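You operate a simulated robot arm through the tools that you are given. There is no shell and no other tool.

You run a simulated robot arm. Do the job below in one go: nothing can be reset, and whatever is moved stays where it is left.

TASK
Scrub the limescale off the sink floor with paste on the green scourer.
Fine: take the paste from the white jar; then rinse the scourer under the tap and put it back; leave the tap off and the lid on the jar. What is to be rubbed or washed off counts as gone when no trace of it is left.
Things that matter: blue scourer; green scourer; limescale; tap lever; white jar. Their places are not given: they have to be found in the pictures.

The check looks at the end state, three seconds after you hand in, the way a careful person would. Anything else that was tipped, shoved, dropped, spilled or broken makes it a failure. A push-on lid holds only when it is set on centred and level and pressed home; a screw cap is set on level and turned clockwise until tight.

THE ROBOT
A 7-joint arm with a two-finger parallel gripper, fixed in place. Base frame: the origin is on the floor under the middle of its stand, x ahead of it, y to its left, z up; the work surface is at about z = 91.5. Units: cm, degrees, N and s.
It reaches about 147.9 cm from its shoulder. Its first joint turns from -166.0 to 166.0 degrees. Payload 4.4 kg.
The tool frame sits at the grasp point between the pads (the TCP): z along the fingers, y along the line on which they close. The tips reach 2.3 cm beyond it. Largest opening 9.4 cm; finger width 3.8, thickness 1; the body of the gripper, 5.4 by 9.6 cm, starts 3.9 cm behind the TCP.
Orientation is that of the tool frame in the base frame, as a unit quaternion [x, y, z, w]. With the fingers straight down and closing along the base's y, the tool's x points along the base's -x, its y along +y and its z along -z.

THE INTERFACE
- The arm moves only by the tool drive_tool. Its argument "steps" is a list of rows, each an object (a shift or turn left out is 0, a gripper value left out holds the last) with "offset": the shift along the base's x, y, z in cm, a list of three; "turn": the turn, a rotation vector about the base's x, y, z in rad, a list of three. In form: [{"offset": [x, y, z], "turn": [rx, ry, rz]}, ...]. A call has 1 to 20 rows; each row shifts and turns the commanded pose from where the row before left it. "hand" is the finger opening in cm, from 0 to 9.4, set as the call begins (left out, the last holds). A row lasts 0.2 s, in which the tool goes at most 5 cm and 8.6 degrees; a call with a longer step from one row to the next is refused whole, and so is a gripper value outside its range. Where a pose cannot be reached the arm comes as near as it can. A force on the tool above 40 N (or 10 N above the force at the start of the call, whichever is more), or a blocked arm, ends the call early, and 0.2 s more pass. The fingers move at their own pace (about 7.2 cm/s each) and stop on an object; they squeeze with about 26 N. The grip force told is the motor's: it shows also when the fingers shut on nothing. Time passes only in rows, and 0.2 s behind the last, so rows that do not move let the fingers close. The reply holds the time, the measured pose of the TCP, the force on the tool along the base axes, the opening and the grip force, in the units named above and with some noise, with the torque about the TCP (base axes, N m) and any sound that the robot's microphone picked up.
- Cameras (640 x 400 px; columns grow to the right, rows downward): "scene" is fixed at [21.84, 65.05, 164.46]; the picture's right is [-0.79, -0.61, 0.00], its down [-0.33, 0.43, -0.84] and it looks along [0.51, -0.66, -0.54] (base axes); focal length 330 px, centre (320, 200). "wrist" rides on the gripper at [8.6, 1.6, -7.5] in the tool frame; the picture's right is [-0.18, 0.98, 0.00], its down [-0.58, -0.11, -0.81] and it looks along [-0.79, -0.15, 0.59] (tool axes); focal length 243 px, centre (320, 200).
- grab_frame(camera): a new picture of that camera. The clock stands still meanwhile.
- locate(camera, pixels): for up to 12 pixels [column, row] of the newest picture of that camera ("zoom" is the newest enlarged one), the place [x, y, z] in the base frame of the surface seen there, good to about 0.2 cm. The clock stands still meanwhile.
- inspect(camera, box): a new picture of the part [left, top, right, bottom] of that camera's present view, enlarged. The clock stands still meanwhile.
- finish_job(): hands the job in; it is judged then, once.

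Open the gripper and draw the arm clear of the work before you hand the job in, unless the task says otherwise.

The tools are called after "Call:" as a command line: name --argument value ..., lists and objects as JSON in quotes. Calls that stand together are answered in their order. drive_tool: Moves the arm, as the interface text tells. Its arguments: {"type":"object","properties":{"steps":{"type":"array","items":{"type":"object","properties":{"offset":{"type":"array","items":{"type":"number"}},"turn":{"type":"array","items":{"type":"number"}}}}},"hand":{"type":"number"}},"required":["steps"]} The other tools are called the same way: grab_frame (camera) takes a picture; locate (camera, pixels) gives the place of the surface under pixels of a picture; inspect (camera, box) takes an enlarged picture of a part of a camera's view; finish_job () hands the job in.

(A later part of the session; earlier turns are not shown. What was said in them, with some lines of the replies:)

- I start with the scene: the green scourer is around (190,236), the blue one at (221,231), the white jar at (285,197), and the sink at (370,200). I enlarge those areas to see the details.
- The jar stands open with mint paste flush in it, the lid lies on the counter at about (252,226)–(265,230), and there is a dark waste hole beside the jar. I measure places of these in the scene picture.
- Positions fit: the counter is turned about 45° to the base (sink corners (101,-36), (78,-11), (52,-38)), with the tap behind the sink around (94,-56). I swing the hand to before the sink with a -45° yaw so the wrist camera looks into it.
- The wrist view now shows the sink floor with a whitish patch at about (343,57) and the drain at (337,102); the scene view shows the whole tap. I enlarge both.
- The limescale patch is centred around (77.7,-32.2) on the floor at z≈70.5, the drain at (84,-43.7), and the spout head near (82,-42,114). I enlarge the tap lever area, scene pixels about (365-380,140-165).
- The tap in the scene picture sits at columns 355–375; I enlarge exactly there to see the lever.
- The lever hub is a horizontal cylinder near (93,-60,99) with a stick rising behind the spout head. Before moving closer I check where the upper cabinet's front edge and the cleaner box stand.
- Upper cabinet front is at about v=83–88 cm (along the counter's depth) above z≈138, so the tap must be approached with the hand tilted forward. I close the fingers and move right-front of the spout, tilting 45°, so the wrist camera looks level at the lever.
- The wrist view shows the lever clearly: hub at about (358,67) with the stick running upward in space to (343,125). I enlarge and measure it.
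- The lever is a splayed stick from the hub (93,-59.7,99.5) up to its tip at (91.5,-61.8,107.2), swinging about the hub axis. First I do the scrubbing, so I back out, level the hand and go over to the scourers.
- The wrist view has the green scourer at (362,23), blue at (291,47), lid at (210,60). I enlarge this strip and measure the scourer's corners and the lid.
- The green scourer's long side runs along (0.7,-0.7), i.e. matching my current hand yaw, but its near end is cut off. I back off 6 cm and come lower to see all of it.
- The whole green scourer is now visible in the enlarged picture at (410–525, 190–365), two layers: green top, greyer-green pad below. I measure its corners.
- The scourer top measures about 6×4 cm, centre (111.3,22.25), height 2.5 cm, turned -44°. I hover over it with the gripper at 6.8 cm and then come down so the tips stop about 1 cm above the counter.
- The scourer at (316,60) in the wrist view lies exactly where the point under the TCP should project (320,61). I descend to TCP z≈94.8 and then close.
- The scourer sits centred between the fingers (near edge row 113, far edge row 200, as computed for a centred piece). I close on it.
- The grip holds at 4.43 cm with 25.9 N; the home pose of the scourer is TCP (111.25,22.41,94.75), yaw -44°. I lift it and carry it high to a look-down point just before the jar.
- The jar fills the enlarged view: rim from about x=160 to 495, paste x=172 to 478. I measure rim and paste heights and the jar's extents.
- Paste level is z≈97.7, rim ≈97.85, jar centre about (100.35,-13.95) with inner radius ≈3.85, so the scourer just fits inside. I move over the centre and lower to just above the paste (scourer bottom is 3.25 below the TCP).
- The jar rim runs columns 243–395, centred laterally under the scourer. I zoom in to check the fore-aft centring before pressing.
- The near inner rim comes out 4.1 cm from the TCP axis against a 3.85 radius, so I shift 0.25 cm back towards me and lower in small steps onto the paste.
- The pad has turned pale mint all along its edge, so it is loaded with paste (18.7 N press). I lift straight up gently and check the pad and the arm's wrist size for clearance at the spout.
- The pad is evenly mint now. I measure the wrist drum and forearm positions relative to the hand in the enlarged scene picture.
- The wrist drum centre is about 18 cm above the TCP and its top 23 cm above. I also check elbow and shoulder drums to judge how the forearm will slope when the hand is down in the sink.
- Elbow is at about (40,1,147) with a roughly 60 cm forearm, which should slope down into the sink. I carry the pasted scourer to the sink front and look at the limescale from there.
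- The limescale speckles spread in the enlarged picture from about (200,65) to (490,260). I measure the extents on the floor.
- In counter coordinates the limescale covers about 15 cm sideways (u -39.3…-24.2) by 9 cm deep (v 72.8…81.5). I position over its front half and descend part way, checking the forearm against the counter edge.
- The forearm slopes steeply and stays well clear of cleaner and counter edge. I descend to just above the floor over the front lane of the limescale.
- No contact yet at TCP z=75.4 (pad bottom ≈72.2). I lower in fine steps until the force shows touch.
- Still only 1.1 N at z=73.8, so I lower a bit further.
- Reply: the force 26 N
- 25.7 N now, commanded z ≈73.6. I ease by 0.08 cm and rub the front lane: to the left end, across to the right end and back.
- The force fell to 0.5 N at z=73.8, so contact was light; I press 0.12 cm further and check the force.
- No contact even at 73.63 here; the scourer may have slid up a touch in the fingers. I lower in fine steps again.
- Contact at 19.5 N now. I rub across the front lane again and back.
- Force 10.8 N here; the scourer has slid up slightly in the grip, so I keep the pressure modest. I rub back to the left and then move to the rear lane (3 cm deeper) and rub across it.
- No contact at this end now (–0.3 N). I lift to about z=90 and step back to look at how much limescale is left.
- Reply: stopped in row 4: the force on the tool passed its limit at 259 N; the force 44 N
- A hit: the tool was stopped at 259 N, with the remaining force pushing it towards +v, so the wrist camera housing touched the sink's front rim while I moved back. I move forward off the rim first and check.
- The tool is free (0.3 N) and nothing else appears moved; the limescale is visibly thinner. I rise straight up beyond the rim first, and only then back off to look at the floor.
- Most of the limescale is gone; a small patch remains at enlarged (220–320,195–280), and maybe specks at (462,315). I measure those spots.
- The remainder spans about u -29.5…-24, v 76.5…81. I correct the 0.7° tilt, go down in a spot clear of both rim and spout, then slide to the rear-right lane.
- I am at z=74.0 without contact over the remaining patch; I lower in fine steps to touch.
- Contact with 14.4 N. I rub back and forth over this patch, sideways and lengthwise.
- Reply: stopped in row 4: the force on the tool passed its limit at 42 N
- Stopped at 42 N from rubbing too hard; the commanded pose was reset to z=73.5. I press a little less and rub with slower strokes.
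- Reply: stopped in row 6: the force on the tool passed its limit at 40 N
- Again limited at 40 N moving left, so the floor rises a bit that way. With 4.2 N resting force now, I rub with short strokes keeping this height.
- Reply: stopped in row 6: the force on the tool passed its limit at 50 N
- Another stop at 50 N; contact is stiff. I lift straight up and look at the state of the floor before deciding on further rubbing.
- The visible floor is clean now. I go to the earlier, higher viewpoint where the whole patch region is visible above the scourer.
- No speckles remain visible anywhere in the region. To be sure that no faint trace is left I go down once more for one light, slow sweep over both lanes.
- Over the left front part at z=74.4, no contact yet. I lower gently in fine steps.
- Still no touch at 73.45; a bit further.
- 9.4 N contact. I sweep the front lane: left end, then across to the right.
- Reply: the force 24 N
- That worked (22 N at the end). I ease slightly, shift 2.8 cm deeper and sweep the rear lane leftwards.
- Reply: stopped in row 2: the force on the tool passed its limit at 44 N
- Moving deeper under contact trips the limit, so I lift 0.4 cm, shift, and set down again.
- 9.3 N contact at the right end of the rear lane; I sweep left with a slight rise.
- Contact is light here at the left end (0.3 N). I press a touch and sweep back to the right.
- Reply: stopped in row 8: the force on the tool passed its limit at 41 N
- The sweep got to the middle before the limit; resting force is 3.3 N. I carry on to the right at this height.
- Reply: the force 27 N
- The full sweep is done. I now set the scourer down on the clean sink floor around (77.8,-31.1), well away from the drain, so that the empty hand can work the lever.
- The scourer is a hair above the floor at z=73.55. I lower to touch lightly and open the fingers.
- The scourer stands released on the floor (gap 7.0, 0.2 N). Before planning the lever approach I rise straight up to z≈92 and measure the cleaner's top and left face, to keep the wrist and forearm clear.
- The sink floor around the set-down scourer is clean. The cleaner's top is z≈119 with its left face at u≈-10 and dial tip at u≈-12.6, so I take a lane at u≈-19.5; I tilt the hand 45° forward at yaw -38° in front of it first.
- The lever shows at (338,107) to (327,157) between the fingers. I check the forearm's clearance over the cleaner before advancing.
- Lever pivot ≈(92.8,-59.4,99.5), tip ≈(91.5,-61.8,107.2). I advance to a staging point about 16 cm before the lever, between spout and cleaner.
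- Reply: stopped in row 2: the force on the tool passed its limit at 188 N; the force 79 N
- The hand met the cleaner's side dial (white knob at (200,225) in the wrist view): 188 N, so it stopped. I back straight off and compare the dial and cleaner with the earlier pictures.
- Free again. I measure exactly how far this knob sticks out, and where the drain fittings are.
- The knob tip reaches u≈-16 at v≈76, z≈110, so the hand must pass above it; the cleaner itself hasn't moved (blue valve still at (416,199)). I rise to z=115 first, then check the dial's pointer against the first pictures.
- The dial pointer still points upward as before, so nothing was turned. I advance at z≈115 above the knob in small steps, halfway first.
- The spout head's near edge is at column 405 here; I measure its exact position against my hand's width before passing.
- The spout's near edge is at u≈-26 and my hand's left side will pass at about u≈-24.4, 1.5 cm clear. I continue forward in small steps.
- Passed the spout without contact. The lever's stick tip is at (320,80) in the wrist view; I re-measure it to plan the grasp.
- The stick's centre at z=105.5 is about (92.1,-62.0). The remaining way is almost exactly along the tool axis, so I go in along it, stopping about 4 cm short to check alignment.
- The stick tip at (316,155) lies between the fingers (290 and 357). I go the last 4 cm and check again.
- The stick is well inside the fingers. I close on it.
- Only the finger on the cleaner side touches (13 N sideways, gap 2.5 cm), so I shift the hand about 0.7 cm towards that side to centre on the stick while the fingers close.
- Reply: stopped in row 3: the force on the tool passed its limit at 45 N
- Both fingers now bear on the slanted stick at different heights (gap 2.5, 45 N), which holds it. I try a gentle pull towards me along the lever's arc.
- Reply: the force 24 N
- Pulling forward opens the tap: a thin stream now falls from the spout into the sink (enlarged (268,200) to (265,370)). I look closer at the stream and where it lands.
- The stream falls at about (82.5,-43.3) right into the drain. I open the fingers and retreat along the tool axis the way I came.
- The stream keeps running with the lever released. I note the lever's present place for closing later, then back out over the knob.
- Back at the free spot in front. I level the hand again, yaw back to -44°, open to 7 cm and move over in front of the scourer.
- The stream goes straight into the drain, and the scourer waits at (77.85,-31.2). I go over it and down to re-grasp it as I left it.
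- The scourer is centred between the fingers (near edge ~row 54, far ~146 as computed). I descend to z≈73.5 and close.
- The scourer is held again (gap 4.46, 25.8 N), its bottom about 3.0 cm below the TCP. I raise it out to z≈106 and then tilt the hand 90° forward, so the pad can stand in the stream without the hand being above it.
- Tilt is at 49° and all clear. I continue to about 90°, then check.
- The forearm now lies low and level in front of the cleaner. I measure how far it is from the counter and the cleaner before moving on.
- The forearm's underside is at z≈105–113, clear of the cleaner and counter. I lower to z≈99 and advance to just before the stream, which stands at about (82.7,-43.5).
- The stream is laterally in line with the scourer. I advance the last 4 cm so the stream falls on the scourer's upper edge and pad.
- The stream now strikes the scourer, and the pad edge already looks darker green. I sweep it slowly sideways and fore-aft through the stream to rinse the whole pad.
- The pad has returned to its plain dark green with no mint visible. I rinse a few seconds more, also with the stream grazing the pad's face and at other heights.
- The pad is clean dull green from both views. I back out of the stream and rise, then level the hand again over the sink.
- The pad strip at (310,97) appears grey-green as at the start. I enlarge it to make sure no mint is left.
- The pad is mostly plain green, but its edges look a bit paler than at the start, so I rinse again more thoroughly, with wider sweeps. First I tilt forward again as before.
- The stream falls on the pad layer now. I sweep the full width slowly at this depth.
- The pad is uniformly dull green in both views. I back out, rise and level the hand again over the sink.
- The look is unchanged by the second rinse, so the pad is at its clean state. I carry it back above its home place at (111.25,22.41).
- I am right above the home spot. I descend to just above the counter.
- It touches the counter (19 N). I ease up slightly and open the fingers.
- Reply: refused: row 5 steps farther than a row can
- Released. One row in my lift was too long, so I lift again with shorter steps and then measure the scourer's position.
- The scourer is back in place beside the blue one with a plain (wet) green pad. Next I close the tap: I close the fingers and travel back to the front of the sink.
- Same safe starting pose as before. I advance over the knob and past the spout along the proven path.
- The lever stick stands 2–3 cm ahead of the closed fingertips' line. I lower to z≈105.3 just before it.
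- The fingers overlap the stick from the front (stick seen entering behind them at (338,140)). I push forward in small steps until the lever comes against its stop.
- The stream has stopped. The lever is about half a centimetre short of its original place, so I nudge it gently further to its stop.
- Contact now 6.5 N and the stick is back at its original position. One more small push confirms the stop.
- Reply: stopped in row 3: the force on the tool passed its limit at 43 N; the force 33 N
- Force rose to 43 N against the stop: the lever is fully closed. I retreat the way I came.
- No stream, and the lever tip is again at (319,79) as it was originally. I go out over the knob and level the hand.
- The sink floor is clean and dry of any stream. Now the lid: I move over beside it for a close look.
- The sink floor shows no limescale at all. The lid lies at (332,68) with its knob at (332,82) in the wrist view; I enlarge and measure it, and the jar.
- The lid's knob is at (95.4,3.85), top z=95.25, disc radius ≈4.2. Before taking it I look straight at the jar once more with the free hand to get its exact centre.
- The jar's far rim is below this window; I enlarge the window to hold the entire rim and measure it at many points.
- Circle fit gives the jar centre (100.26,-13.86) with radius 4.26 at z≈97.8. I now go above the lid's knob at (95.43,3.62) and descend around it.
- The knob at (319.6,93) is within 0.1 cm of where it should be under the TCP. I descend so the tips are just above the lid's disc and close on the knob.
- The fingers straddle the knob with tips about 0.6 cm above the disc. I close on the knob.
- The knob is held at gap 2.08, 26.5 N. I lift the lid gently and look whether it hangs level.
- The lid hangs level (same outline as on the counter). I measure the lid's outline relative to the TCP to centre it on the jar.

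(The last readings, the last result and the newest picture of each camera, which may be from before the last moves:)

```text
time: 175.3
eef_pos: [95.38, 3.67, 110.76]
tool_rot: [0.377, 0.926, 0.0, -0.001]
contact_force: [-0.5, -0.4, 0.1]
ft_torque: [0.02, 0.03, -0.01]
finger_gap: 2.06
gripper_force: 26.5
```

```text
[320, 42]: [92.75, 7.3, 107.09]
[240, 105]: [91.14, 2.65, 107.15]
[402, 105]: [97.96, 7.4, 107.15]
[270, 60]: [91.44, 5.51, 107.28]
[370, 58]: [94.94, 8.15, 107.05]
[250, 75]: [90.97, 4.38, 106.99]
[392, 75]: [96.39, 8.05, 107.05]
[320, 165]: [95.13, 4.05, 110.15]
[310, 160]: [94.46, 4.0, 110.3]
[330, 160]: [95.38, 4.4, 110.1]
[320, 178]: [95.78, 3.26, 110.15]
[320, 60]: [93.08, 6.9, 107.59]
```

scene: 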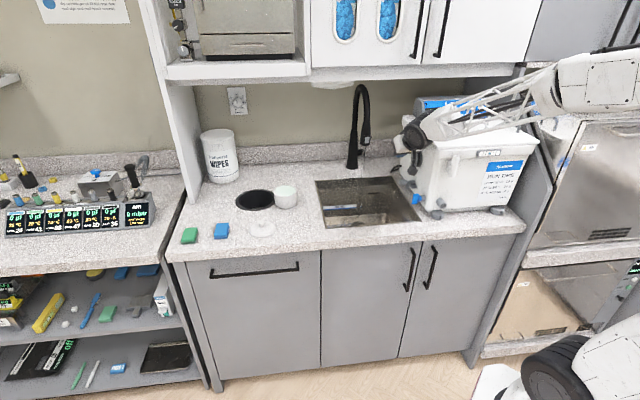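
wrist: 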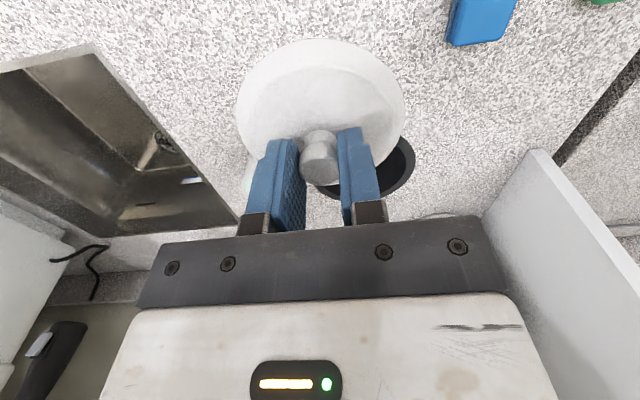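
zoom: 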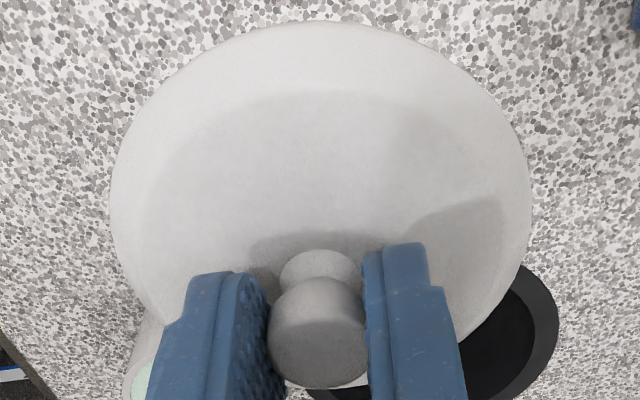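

The lid's centre is (95.43,3.73), i.e. practically the TCP, radius 4.4. I carry it over the jar centre (100.26,-13.86) and lower to 1.5 cm above the rim.

Call:
drive_tool --steps '[{"offset": [0.97, -3.51, 0]}, {"offset": [0.97, -3.51, 0]}, {"offset": [0.97, -3.51, 0]}, {"offset": [0.97, -3.51, 0]}, {"offset": [0.97, -3.54, 0]}, {"offset": [0, 0, -3]}, {"offset": [0, 0, -2.5]}, {"offset": [0, 0, -1.5]}, {"offset": [0, 0, 0]}]'

Call:
grab_frame --camera "wrist"

Call:
inspect --camera "scene" --box '[250, 150, 320, 220]'

Call:
inspect --camera "wrist" --box '[215, 10, 425, 190]'

```text
time: 177.3
eef_pos: [100.12, -14.06, 103.84]
tool_rot: [0.377, 0.926, 0.0, -0.001]
contact_force: [-0.1, 0.2, -0.7]
ft_torque: [0.02, 0.0, -0.01]
finger_gap: 2.06
gripper_force: 26.0
```

```text
taken
```

wrist: 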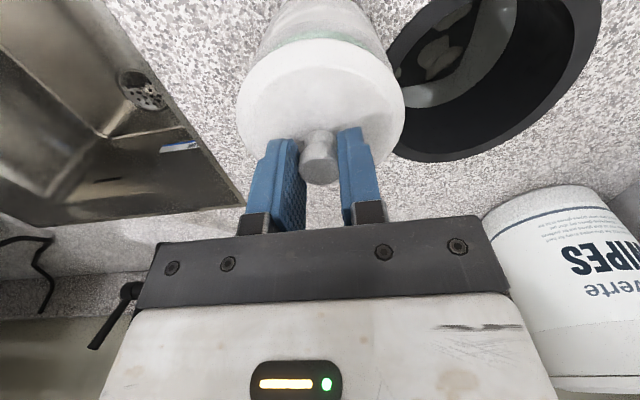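

```text
5.71 times, centred on (285, 185) of scene
```

zoom: 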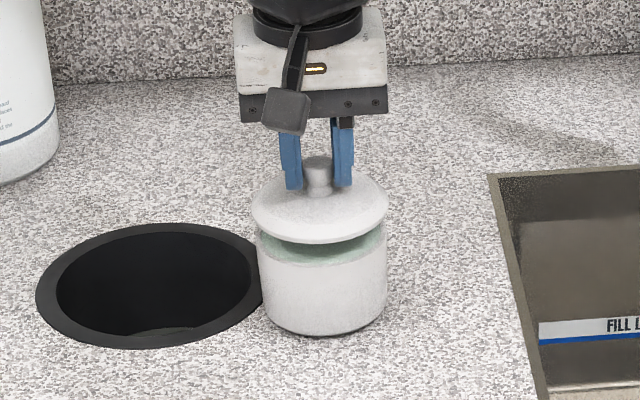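

```text
2.22 times, centred on (320, 100) of wrist
```

zoom: 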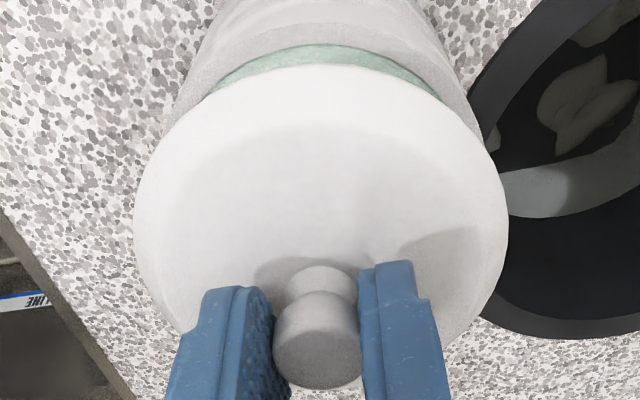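

The lid hovers about 1.8 cm above the rim with paste visible evenly on the near side. I check the left/right edges in a larger scene view for fine centring.

Call:
inspect --camera "scene" --box '[270, 175, 302, 210]'

Call:
inspect --camera "wrist" --box '[230, 0, 420, 120]'

Call:
locate --camera "wrist" --pixels '[[320, 38], [320, 33], [290, 38], [355, 38], [272, 55], [378, 55], [262, 60], [300, 27], [340, 27], [320, 24], [265, 50], [383, 50]]'

```text
11.43 times, centred on (286, 192) of scene
```

zoom: 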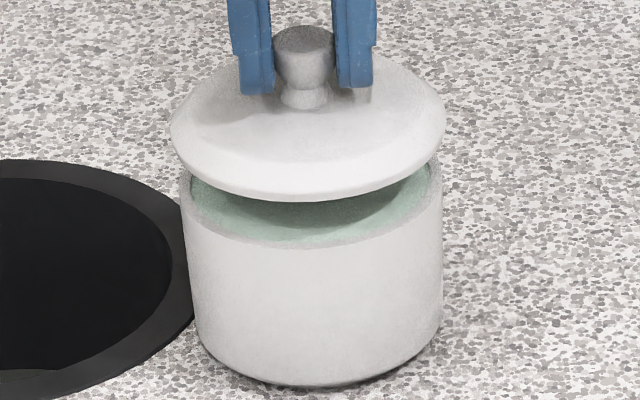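

```text
3.33 times, centred on (325, 60) of wrist
```

zoom: 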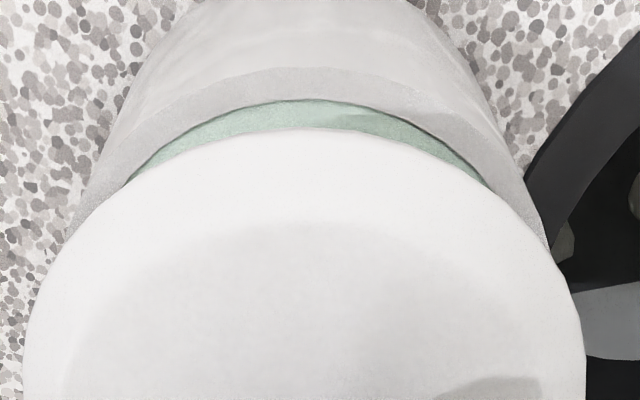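

```text
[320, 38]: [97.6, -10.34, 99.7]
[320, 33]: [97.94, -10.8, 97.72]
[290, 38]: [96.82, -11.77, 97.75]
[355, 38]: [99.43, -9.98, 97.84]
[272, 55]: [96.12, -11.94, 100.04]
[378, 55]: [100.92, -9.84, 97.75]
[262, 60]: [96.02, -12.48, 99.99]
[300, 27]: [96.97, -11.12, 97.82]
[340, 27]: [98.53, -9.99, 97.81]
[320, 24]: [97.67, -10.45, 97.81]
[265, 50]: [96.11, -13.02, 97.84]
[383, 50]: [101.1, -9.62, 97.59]
```

Sideways the lid is centred within about 0.05 cm; fore-aft the jar is about 0.1–0.18 cm nearer. I correct by (-0.05,+0.12) and lower to just above the rim.

Call:
drive_tool --steps '[{"offset": [-0.05, 0.12, -0.4]}, {"offset": [0, 0, -0.5]}, {"offset": [0, 0, -0.4]}, {"offset": [0, 0, -0.2]}, {"offset": [0, 0, 0]}]'

Call:
inspect --camera "scene" --box '[270, 175, 302, 210]'

Call:
inspect --camera "wrist" --box '[230, 0, 420, 120]'

```text
time: 178.5
eef_pos: [100.01, -13.93, 102.41]
tool_rot: [0.377, 0.926, 0.001, -0.002]
contact_force: [-0.5, -0.3, -0.6]
ft_torque: [0.0, 0.06, -0.02]
finger_gap: 2.1
gripper_force: 26.4
```

```text
11.43 times, centred on (286, 192) of scene
```

zoom: 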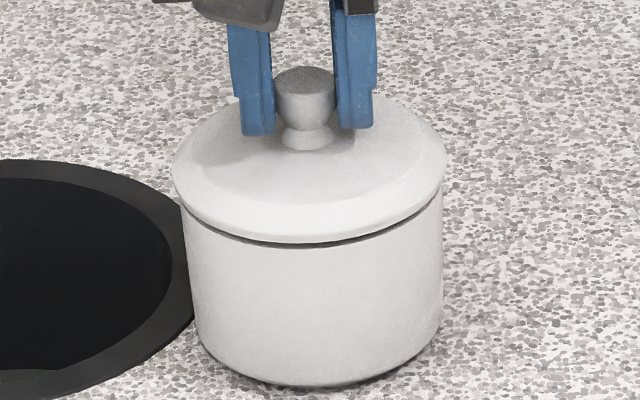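

```text
3.33 times, centred on (325, 60) of wrist
```

zoom: 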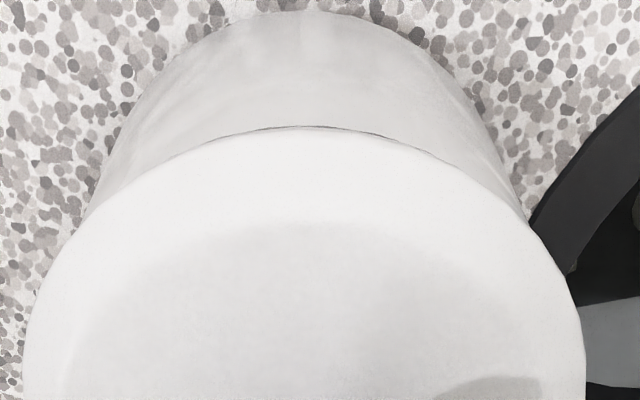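

The lid sits right over the jar with an even thin gap. I lower in fine steps until it touches.

Call:
drive_tool --steps '[{"offset": [0, 0, -0.15]}, {"offset": [0, 0, -0.1]}, {"offset": [0, 0, -0.1]}, {"offset": [0, 0, 0]}]'

```text
time: 179.5
eef_pos: [100.16, -13.86, 101.97]
tool_rot: [0.377, 0.926, 0.001, -0.002]
contact_force: [-0.9, -1.3, 3.1]
ft_torque: [0.0, 0.0, 0.0]
finger_gap: 2.08
gripper_force: 26.1
```

First touch at 3 N. I press down in small steps, watching force and sound.

Call:
drive_tool --steps '[{"offset": [0, 0, -0.1]}, {"offset": [0, 0, -0.1]}, {"offset": [0, 0, -0.05]}, {"offset": [0, 0, 0]}]'

Call:
inspect --camera "scene" --box '[270, 175, 302, 210]'

```text
time: 180.5
eef_pos: [100.18, -13.85, 101.99]
tool_rot: [0.377, 0.926, 0.001, -0.001]
contact_force: [0.7, -1.0, 28.1]
ft_torque: [-0.02, -0.01, 0.0]
finger_gap: 2.08
gripper_force: 26.0
```

```text
11.43 times, centred on (286, 192) of scene
```

zoom: 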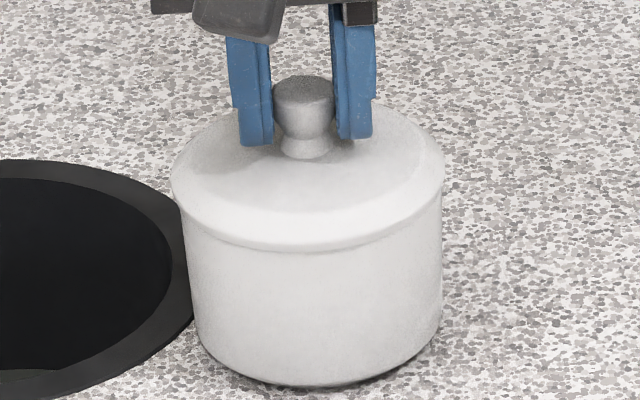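

The lid rests level on the rim at 28 N, but in the enlarged view it overhangs more on the left (171 vs 183) than on the right (444 vs 442): about 0.17 cm off. I lift slightly and shift to centre it better.

Call:
drive_tool --steps '[{"offset": [0, 0, 0.3]}, {"offset": [0, 0, 0.25]}, {"offset": [-0.16, -0.1, 0]}, {"offset": [0, 0, 0]}, {"offset": [0, 0, 0]}]'

Call:
inspect --camera "scene" --box '[270, 175, 302, 210]'

Call:
inspect --camera "wrist" --box '[215, 10, 425, 190]'

```text
time: 181.7
eef_pos: [99.89, -14.04, 102.22]
tool_rot: [0.377, 0.926, 0.001, -0.001]
contact_force: [-0.1, -1.0, -0.9]
ft_torque: [-0.03, 0.02, 0.01]
finger_gap: 2.08
gripper_force: 25.9
```

```text
11.43 times, centred on (286, 192) of scene
```

zoom: 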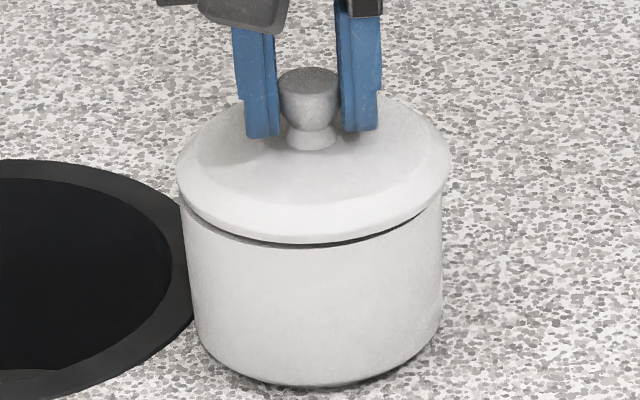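

```text
2.22 times, centred on (320, 100) of wrist
```

zoom: 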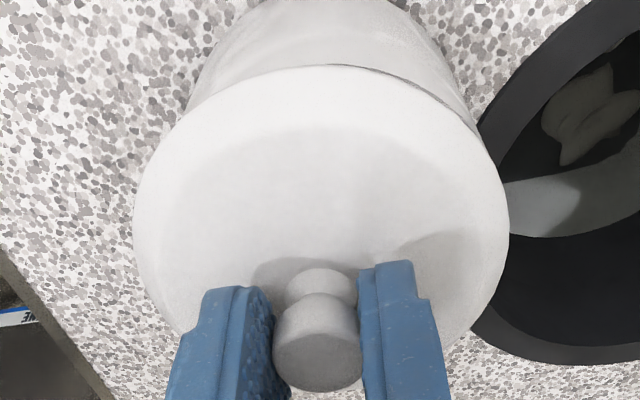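

Now the lid spans 178–452 against the jar's 183–442: slightly right. I shift back 0.1 cm and lower until contact.

Call:
drive_tool --steps '[{"offset": [0.08, 0.05, 0]}, {"offset": [0, 0, -0.15]}, {"offset": [0, 0, -0.12]}, {"offset": [0, 0, -0.1]}, {"offset": [0, 0, 0]}]'

Call:
inspect --camera "scene" --box '[270, 175, 302, 210]'

Call:
inspect --camera "wrist" --box '[215, 10, 425, 190]'

```text
time: 182.9
eef_pos: [100.06, -14.0, 101.89]
tool_rot: [0.377, 0.926, 0.001, -0.002]
contact_force: [-1.3, -0.3, 1.4]
ft_torque: [0.01, 0.03, 0.02]
finger_gap: 2.07
gripper_force: 26.0
```

```text
11.43 times, centred on (286, 192) of scene
```

zoom: 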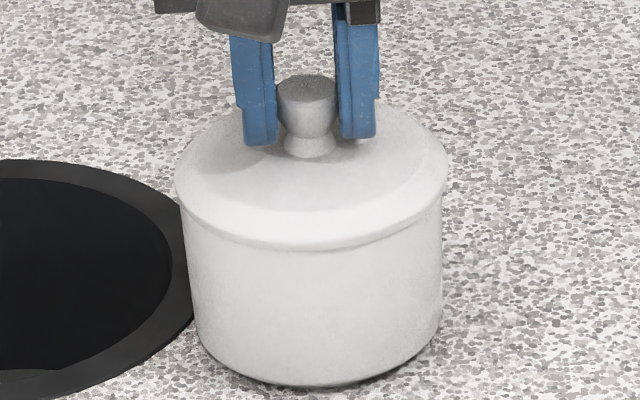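

```text
2.22 times, centred on (320, 100) of wrist
```

zoom: 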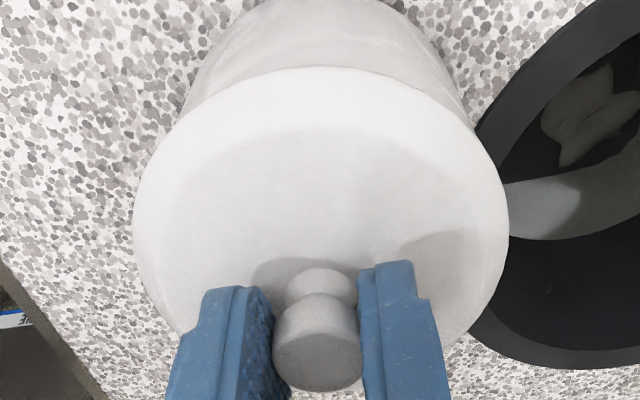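

Now the lid (175–448) is centred on the jar (183–442), level and touching. I press it home.

Call:
drive_tool --steps '[{"offset": [0, 0, -0.1]}, {"offset": [0, 0, -0.1]}, {"offset": [0, 0, -0.08]}, {"offset": [0, 0, 0]}, {"offset": [0, 0, 0]}]'

Call:
inspect --camera "scene" --box '[270, 175, 302, 210]'

```text
time: 184.1
eef_pos: [100.16, -13.89, 101.74]
tool_rot: [0.377, 0.926, 0.001, -0.001]
contact_force: [0.9, -5.3, 34.7]
ft_torque: [-0.23, 0.06, 0.01]
finger_gap: 2.05
gripper_force: 26.1
```

```text
11.43 times, centred on (286, 192) of scene
```

zoom: 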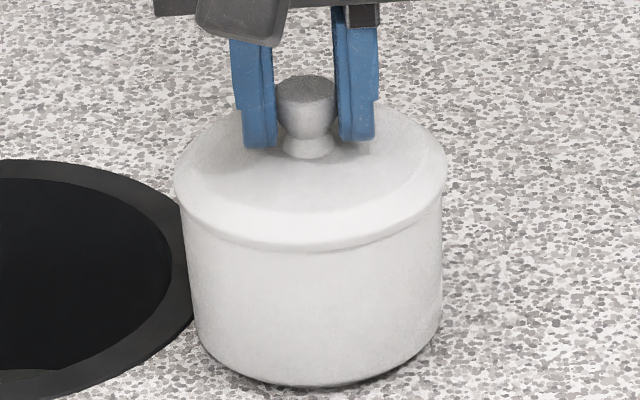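

34.7 N pressed and the hand went 0.2 cm lower than on the first try, so the lid seated. I release, rise, close the fingers and press once more on top of the knob to be sure.

Call:
drive_tool --hand 4.5 --steps '[{"offset": [0, 0, 0.1]}, {"offset": [0, 0, 0]}, {"offset": [0, 0, 0]}, {"offset": [0, 0, 0]}]'

Call:
drive_tool --steps '[{"offset": [0, 0, 1]}, {"offset": [0, 0, 2]}, {"offset": [0, 0, 3]}, {"offset": [0, 0, 0]}]'

Call:
inspect --camera "scene" --box '[270, 175, 302, 210]'

Call:
grab_frame --camera "wrist"

```text
time: 185.1
eef_pos: [100.18, -13.92, 101.8]
tool_rot: [0.378, 0.926, 0.001, -0.001]
contact_force: [-0.3, -1.0, -0.1]
ft_torque: [-0.01, -0.02, -0.01]
finger_gap: 4.5
gripper_force: 0.0
heard: snap
```

```text
time: 186.1
eef_pos: [99.99, -13.89, 107.85]
tool_rot: [0.377, 0.926, 0.001, -0.002]
contact_force: [-0.7, -1.1, -0.5]
ft_torque: [-0.01, -0.02, 0.0]
finger_gap: 4.52
gripper_force: 0.0
```

```text
11.43 times, centred on (286, 192) of scene
```

zoom: 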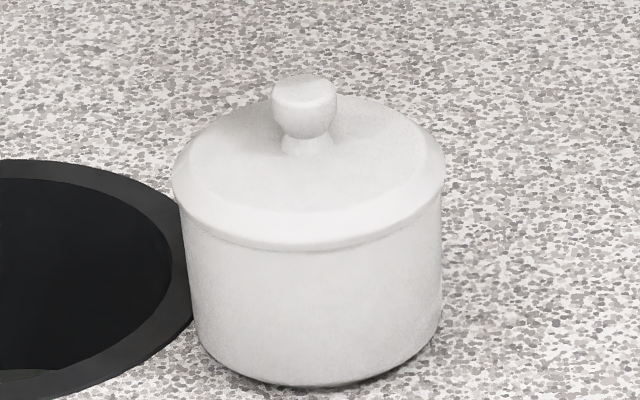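

```text
taken
```

wrist: 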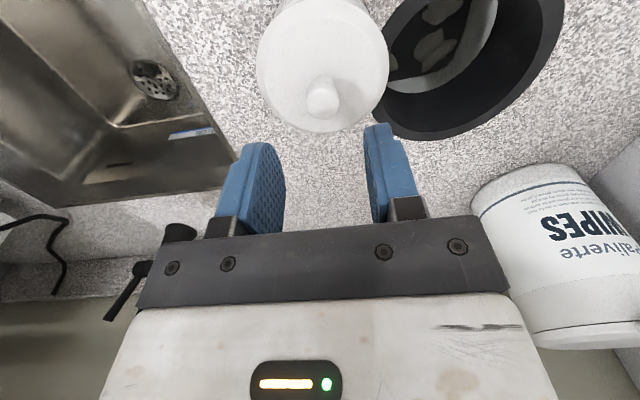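

A "snap" was heard and the lid sits level and centred. To make sure that it snapped home and not open, I close the fingers and press on the knob's top.

Call:
drive_tool --hand 0 --steps '[{"offset": [0.05, 0, 0]}, {"offset": [0, 0, 0]}, {"offset": [0, 0, 0]}, {"offset": [0, 0, -2]}, {"offset": [0, 0, -1.2]}, {"offset": [0, 0, 0]}]'

Call:
grab_frame --camera "wrist"

Call:
inspect --camera "scene" --box '[270, 170, 302, 210]'

```text
time: 187.5
eef_pos: [100.13, -13.91, 104.42]
tool_rot: [0.377, 0.926, 0.0, -0.001]
contact_force: [0.2, -0.5, 0.1]
ft_torque: [-0.02, 0.02, 0.0]
finger_gap: 0.0
gripper_force: 25.6
```

```text
taken
```

wrist: 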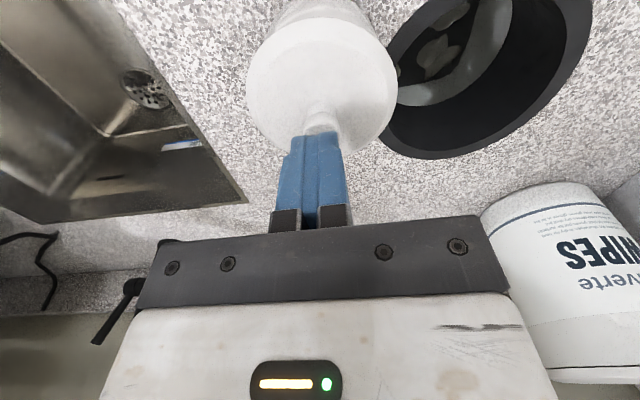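

```text
10.00 times, centred on (286, 190) of scene
```

zoom: 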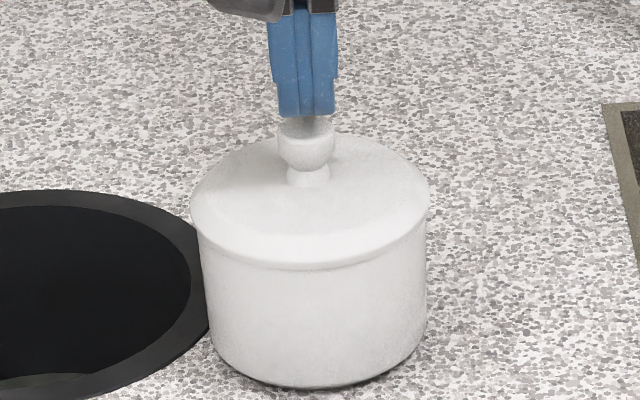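

The closed fingertips are just above the knob and centred on it. I lower in small steps and press.

Call:
drive_tool --steps '[{"offset": [0, 0, -0.3]}, {"offset": [0, 0, -0.2]}, {"offset": [0, 0, -0.1]}, {"offset": [0, 0, -0.1]}, {"offset": [0, 0, 0]}]'

```text
time: 188.7
eef_pos: [100.17, -13.86, 103.88]
tool_rot: [0.377, 0.926, 0.001, -0.002]
contact_force: [-0.3, -0.2, 0.5]
ft_torque: [-0.02, -0.02, -0.03]
finger_gap: 0.02
gripper_force: 26.1
```

No contact yet at z=103.9; a few tenths further.

Call:
drive_tool --steps '[{"offset": [0, 0, -0.1]}, {"offset": [0, 0, -0.1]}, {"offset": [0, 0, -0.1]}, {"offset": [0, 0, -0.1]}, {"offset": [0, 0, 0]}]'

```text
time: 189.9
eef_pos: [100.13, -13.85, 103.42]
tool_rot: [0.377, 0.926, 0.001, -0.001]
contact_force: [-3.9, 4.7, 20.7]
ft_torque: [0.11, 0.06, 0.03]
finger_gap: 0.0
gripper_force: 26.5
```

Contact at about 101.1 means the knob is 0.35 cm lower than with the lid merely lying on the rim, so it is seated. One slightly firmer press to finish.

Call:
drive_tool --steps '[{"offset": [0, 0, -0.1]}, {"offset": [0, 0, 0]}]'

Call:
drive_tool --steps '[{"offset": [0, 0, 0.5]}, {"offset": [0, 0, 1.5]}, {"offset": [0, 0, 3]}, {"offset": [0, 0, 4]}, {"offset": [0, 0, 4]}, {"offset": [-2, 2, 3]}, {"offset": [0, 0, 0]}]'

Call:
inspect --camera "scene" --box '[270, 175, 302, 210]'

Call:
inspect --camera "wrist" --box '[240, 0, 400, 130]'

```text
time: 190.5
eef_pos: [100.14, -13.86, 103.61]
tool_rot: [0.377, 0.926, 0.0, 0.0]
contact_force: [-8.9, 2.1, 38.7]
ft_torque: [0.01, 0.2, 0.0]
finger_gap: 0.0
gripper_force: 26.2
```

```text
time: 192.1
eef_pos: [98.21, -12.08, 119.4]
tool_rot: [0.377, 0.926, 0.001, -0.002]
contact_force: [0.6, 0.6, 0.4]
ft_torque: [-0.02, 0.01, 0.02]
finger_gap: 0.02
gripper_force: 25.5
```

```text
11.43 times, centred on (286, 192) of scene
```

zoom: 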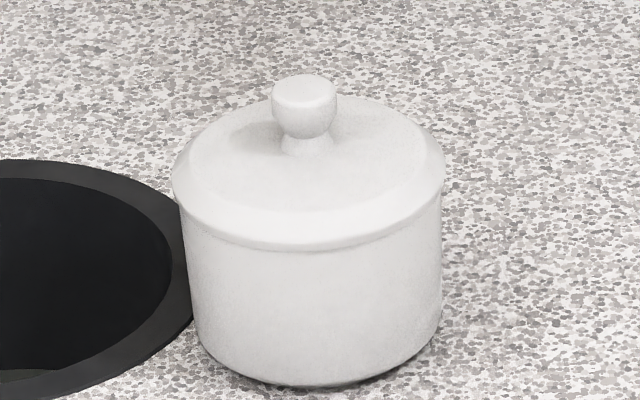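

```text
3.08 times, centred on (320, 65) of wrist
```

zoom: 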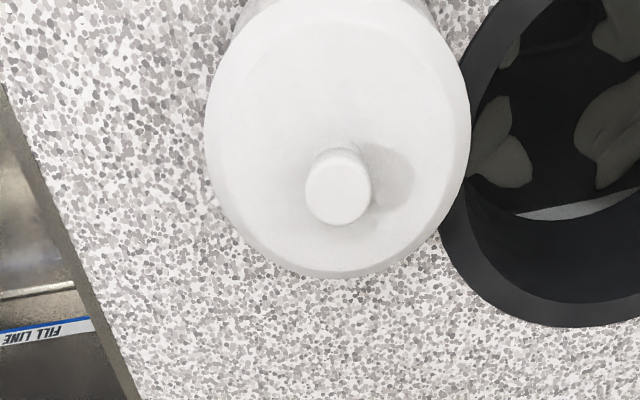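

The lid looks well set. I verify its level by measuring the disc's height all round and the knob.

Call:
locate --camera "zoom" --pixels '[[340, 190], [225, 140], [455, 140], [340, 40], [340, 265], [250, 80], [430, 80], [260, 220], [420, 220], [338, 150]]'

Call:
grab_frame --camera "scene"

```text
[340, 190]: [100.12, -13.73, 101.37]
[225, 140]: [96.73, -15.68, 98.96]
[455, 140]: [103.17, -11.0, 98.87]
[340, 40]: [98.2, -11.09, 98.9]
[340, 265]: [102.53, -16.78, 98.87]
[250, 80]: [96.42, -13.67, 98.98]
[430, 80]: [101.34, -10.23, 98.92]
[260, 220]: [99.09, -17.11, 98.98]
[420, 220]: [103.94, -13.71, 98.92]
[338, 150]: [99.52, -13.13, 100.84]
```

```text
taken
```

scene: 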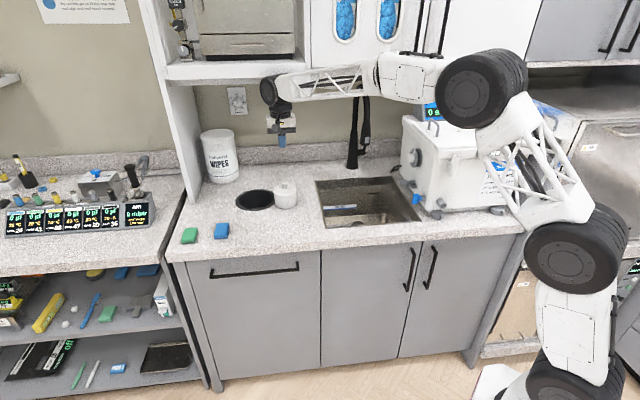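

The lid's disc is level (98.87–98.98 all round), knob top at 101.4. I open the gripper and draw the arm back to about its starting pose, then take final looks.

Call:
drive_tool --hand 9.4 --steps '[{"offset": [-1, 1, 3]}, {"offset": [-3, 2, 2]}, {"offset": [-4, 2.5, 0]}, {"offset": [-4, 2.5, 0]}, {"offset": [-4, 2.5, 0]}, {"offset": [-4, 2.5, 0]}, {"offset": [0, 0, 0]}]'

Call:
inspect --camera "scene" --box '[170, 160, 330, 260]'

Call:
inspect --camera "scene" --box '[300, 80, 460, 240]'

Call:
grab_frame --camera "wrist"

```text
time: 193.7
eef_pos: [78.11, 1.09, 124.32]
tool_rot: [0.377, 0.926, 0.001, -0.001]
contact_force: [-1.4, -1.1, 0.6]
ft_torque: [-0.02, -0.01, -0.01]
finger_gap: 9.41
gripper_force: 0.0
```

```text
4.00 times, centred on (250, 210) of scene
```

zoom: 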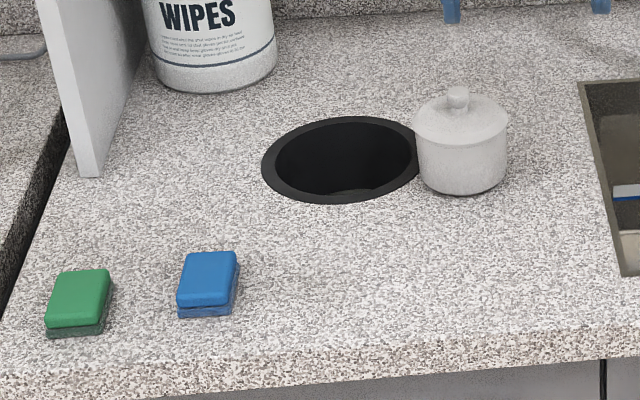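

```text
2.50 times, centred on (380, 160) of scene
```

zoom: 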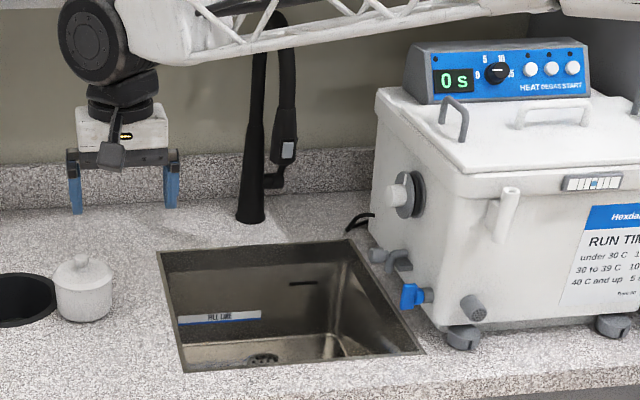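

```text
taken
```

wrist: 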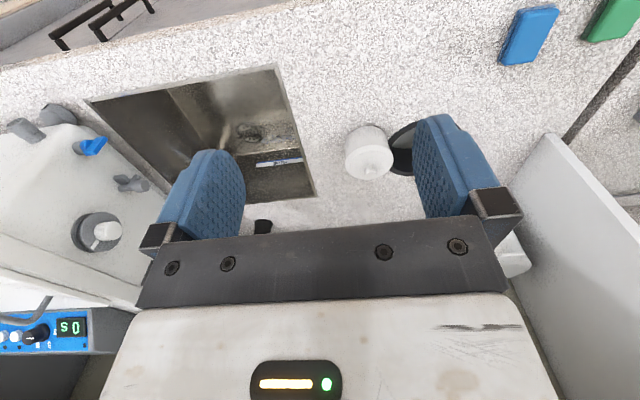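

Everything stands as at the start: cleaner, dial and valve unmoved, blue scourer untouched, jar lidded, tap off. I take one last close look at the sink floor with the empty hand before handing in.

Call:
drive_tool --steps '[{"offset": [-0.9, -4, -1.5]}, {"offset": [-0.9, -4, -1.5]}, {"offset": [-0.9, -4, -2]}, {"offset": [-0.9, -4, -2]}, {"offset": [-0.9, -4, -2]}, {"offset": [-0.9, -4, -2]}, {"offset": [-0.6, -4, -2]}, {"offset": [0, 0, -2]}, {"offset": [0, 0, 0]}]'

Call:
grab_frame --camera "wrist"

Call:
inspect --camera "wrist" --box '[230, 0, 410, 110]'

Call:
inspect --camera "wrist" --box '[260, 10, 380, 85]'

```text
time: 195.7
eef_pos: [72.22, -26.81, 109.23]
tool_rot: [0.378, 0.926, 0.001, -0.002]
contact_force: [0.3, -0.7, 0.1]
ft_torque: [-0.03, -0.03, 0.01]
finger_gap: 9.43
gripper_force: 0.2
```

```text
taken
```

wrist: 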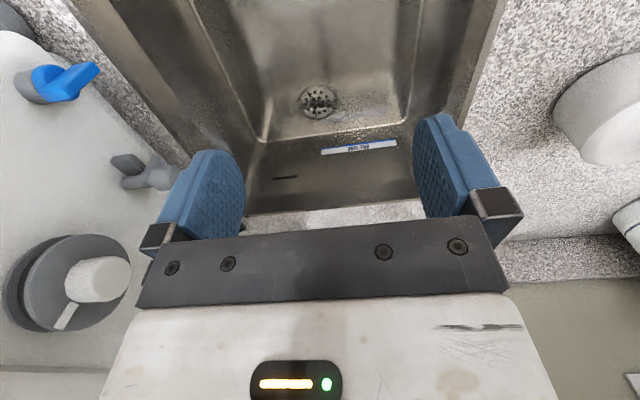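

```text
3.56 times, centred on (320, 55) of wrist
```

zoom: 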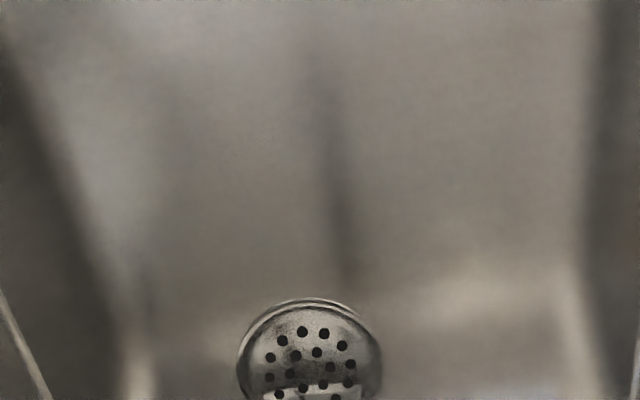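

```text
5.33 times, centred on (320, 48) of wrist
```

zoom: 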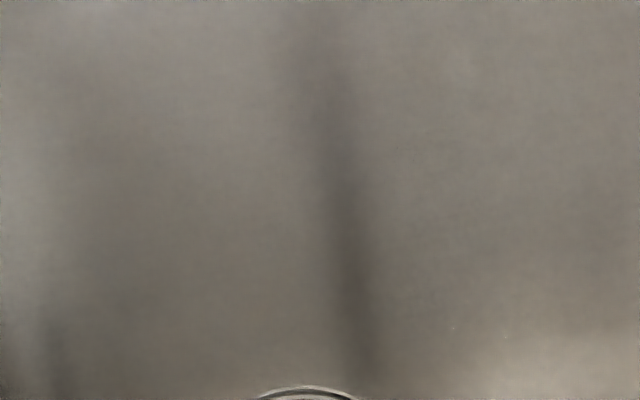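

The floor is smooth, but there are two tiny bright dots at about (452,328) and (505,338) in the last enlargement. I check where they lie and enlarge further.

Call:
locate --camera "zoom" --pixels '[[452, 328], [505, 338], [320, 200], [100, 200], [560, 200], [320, 20]]'

Call:
inspect --camera "wrist" --box '[335, 60, 367, 80]'

Call:
inspect --camera "wrist" --box '[300, 20, 364, 60]'

```text
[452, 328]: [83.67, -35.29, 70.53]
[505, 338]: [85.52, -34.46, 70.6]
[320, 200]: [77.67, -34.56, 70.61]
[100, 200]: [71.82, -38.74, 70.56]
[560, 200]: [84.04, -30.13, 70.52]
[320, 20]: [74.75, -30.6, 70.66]
```

```text
16.00 times, centred on (351, 70) of wrist
```

zoom: 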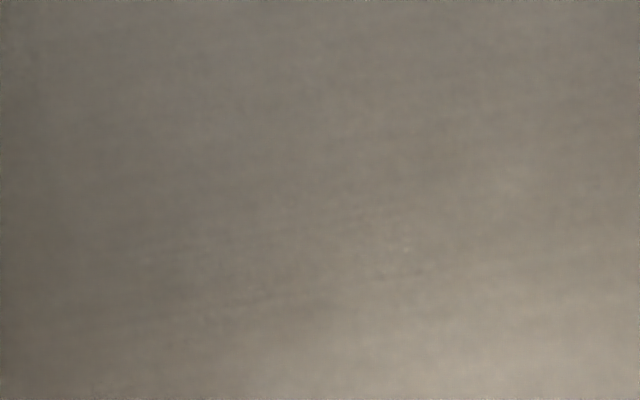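

```text
10.00 times, centred on (332, 40) of wrist
```

zoom: 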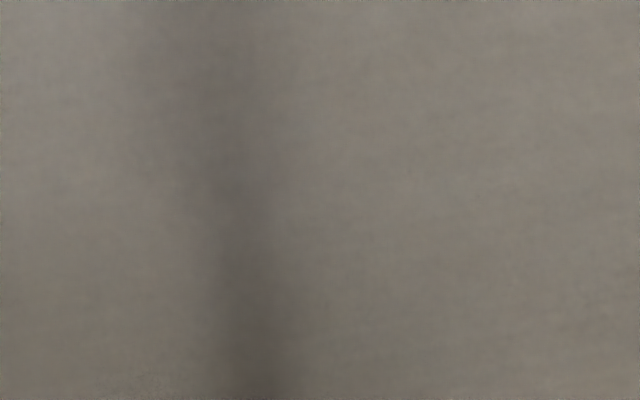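

Those dots lie outside the former patch (v≈84) and vanish on closer view, so they are picture grain; the floor is clean. I draw the arm back clear of the work.

Call:
drive_tool --steps '[{"offset": [0, 0, 4]}, {"offset": [0, 0, 4]}, {"offset": [0.2, 3.5, 3]}, {"offset": [0.2, 4, 2]}, {"offset": [0.2, 4, 1]}, {"offset": [0.2, 4.5, 0]}, {"offset": [0.2, 4.5, 0]}, {"offset": [0.2, 4.5, 0]}, {"offset": [0, 0, 0]}]'

Call:
grab_frame --camera "scene"

```text
time: 197.7
eef_pos: [73.36, -1.87, 123.3]
tool_rot: [0.377, 0.926, 0.002, -0.002]
contact_force: [-0.7, 0.5, 0.0]
ft_torque: [0.01, 0.0, -0.02]
finger_gap: 9.41
gripper_force: 0.0
```

```text
taken
```

scene: 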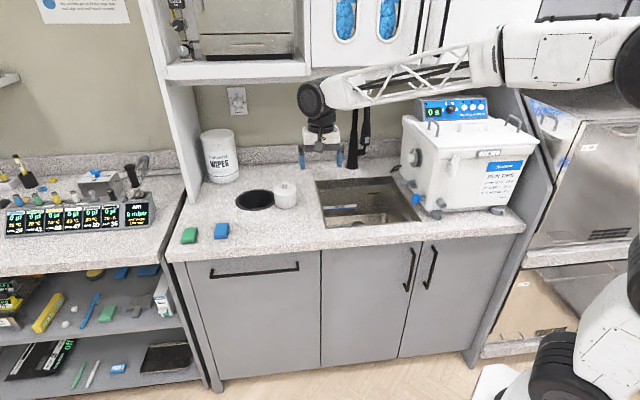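

The gripper is open and the arm is clear. The green scourer is back at (189,235), the jar lid is on at (285,193), there is no stream at the tap, and the sink is clean, so I hand in.

Call:
finish_job

```text
The job is handed in.
```

The limescale is off the sink floor and everything is back in place. I've handed the job in; I haven't seen the check's verdict.

- **Limescale:** no trace shows on the sink floor, even in close-up. I rubbed it with paste from the white jar on the green scourer.
- **Scourer:** I rinsed it twice under the tap, and the pad is back to its plain green. It sits within about 0.3 cm of its starting spot, turned by a few degrees.
- **Tap:** it is off. I pushed the lever back against its stop and the stream is gone.
- **Jar lid:** it is on, level and centred. I heard it snap and pressed it once more on the knob.

**Knocks along the way:**
- **Sink rim:** the wrist camera housing hit the front rim with a force spike of 259 N.
- **Cleaner dial:** the hand bumped the dial on the side of the cleaner at 188 N.

In the pictures afterwards nothing had moved or turned, and I saw no damage.

The gripper is open and the arm is clear of the work.
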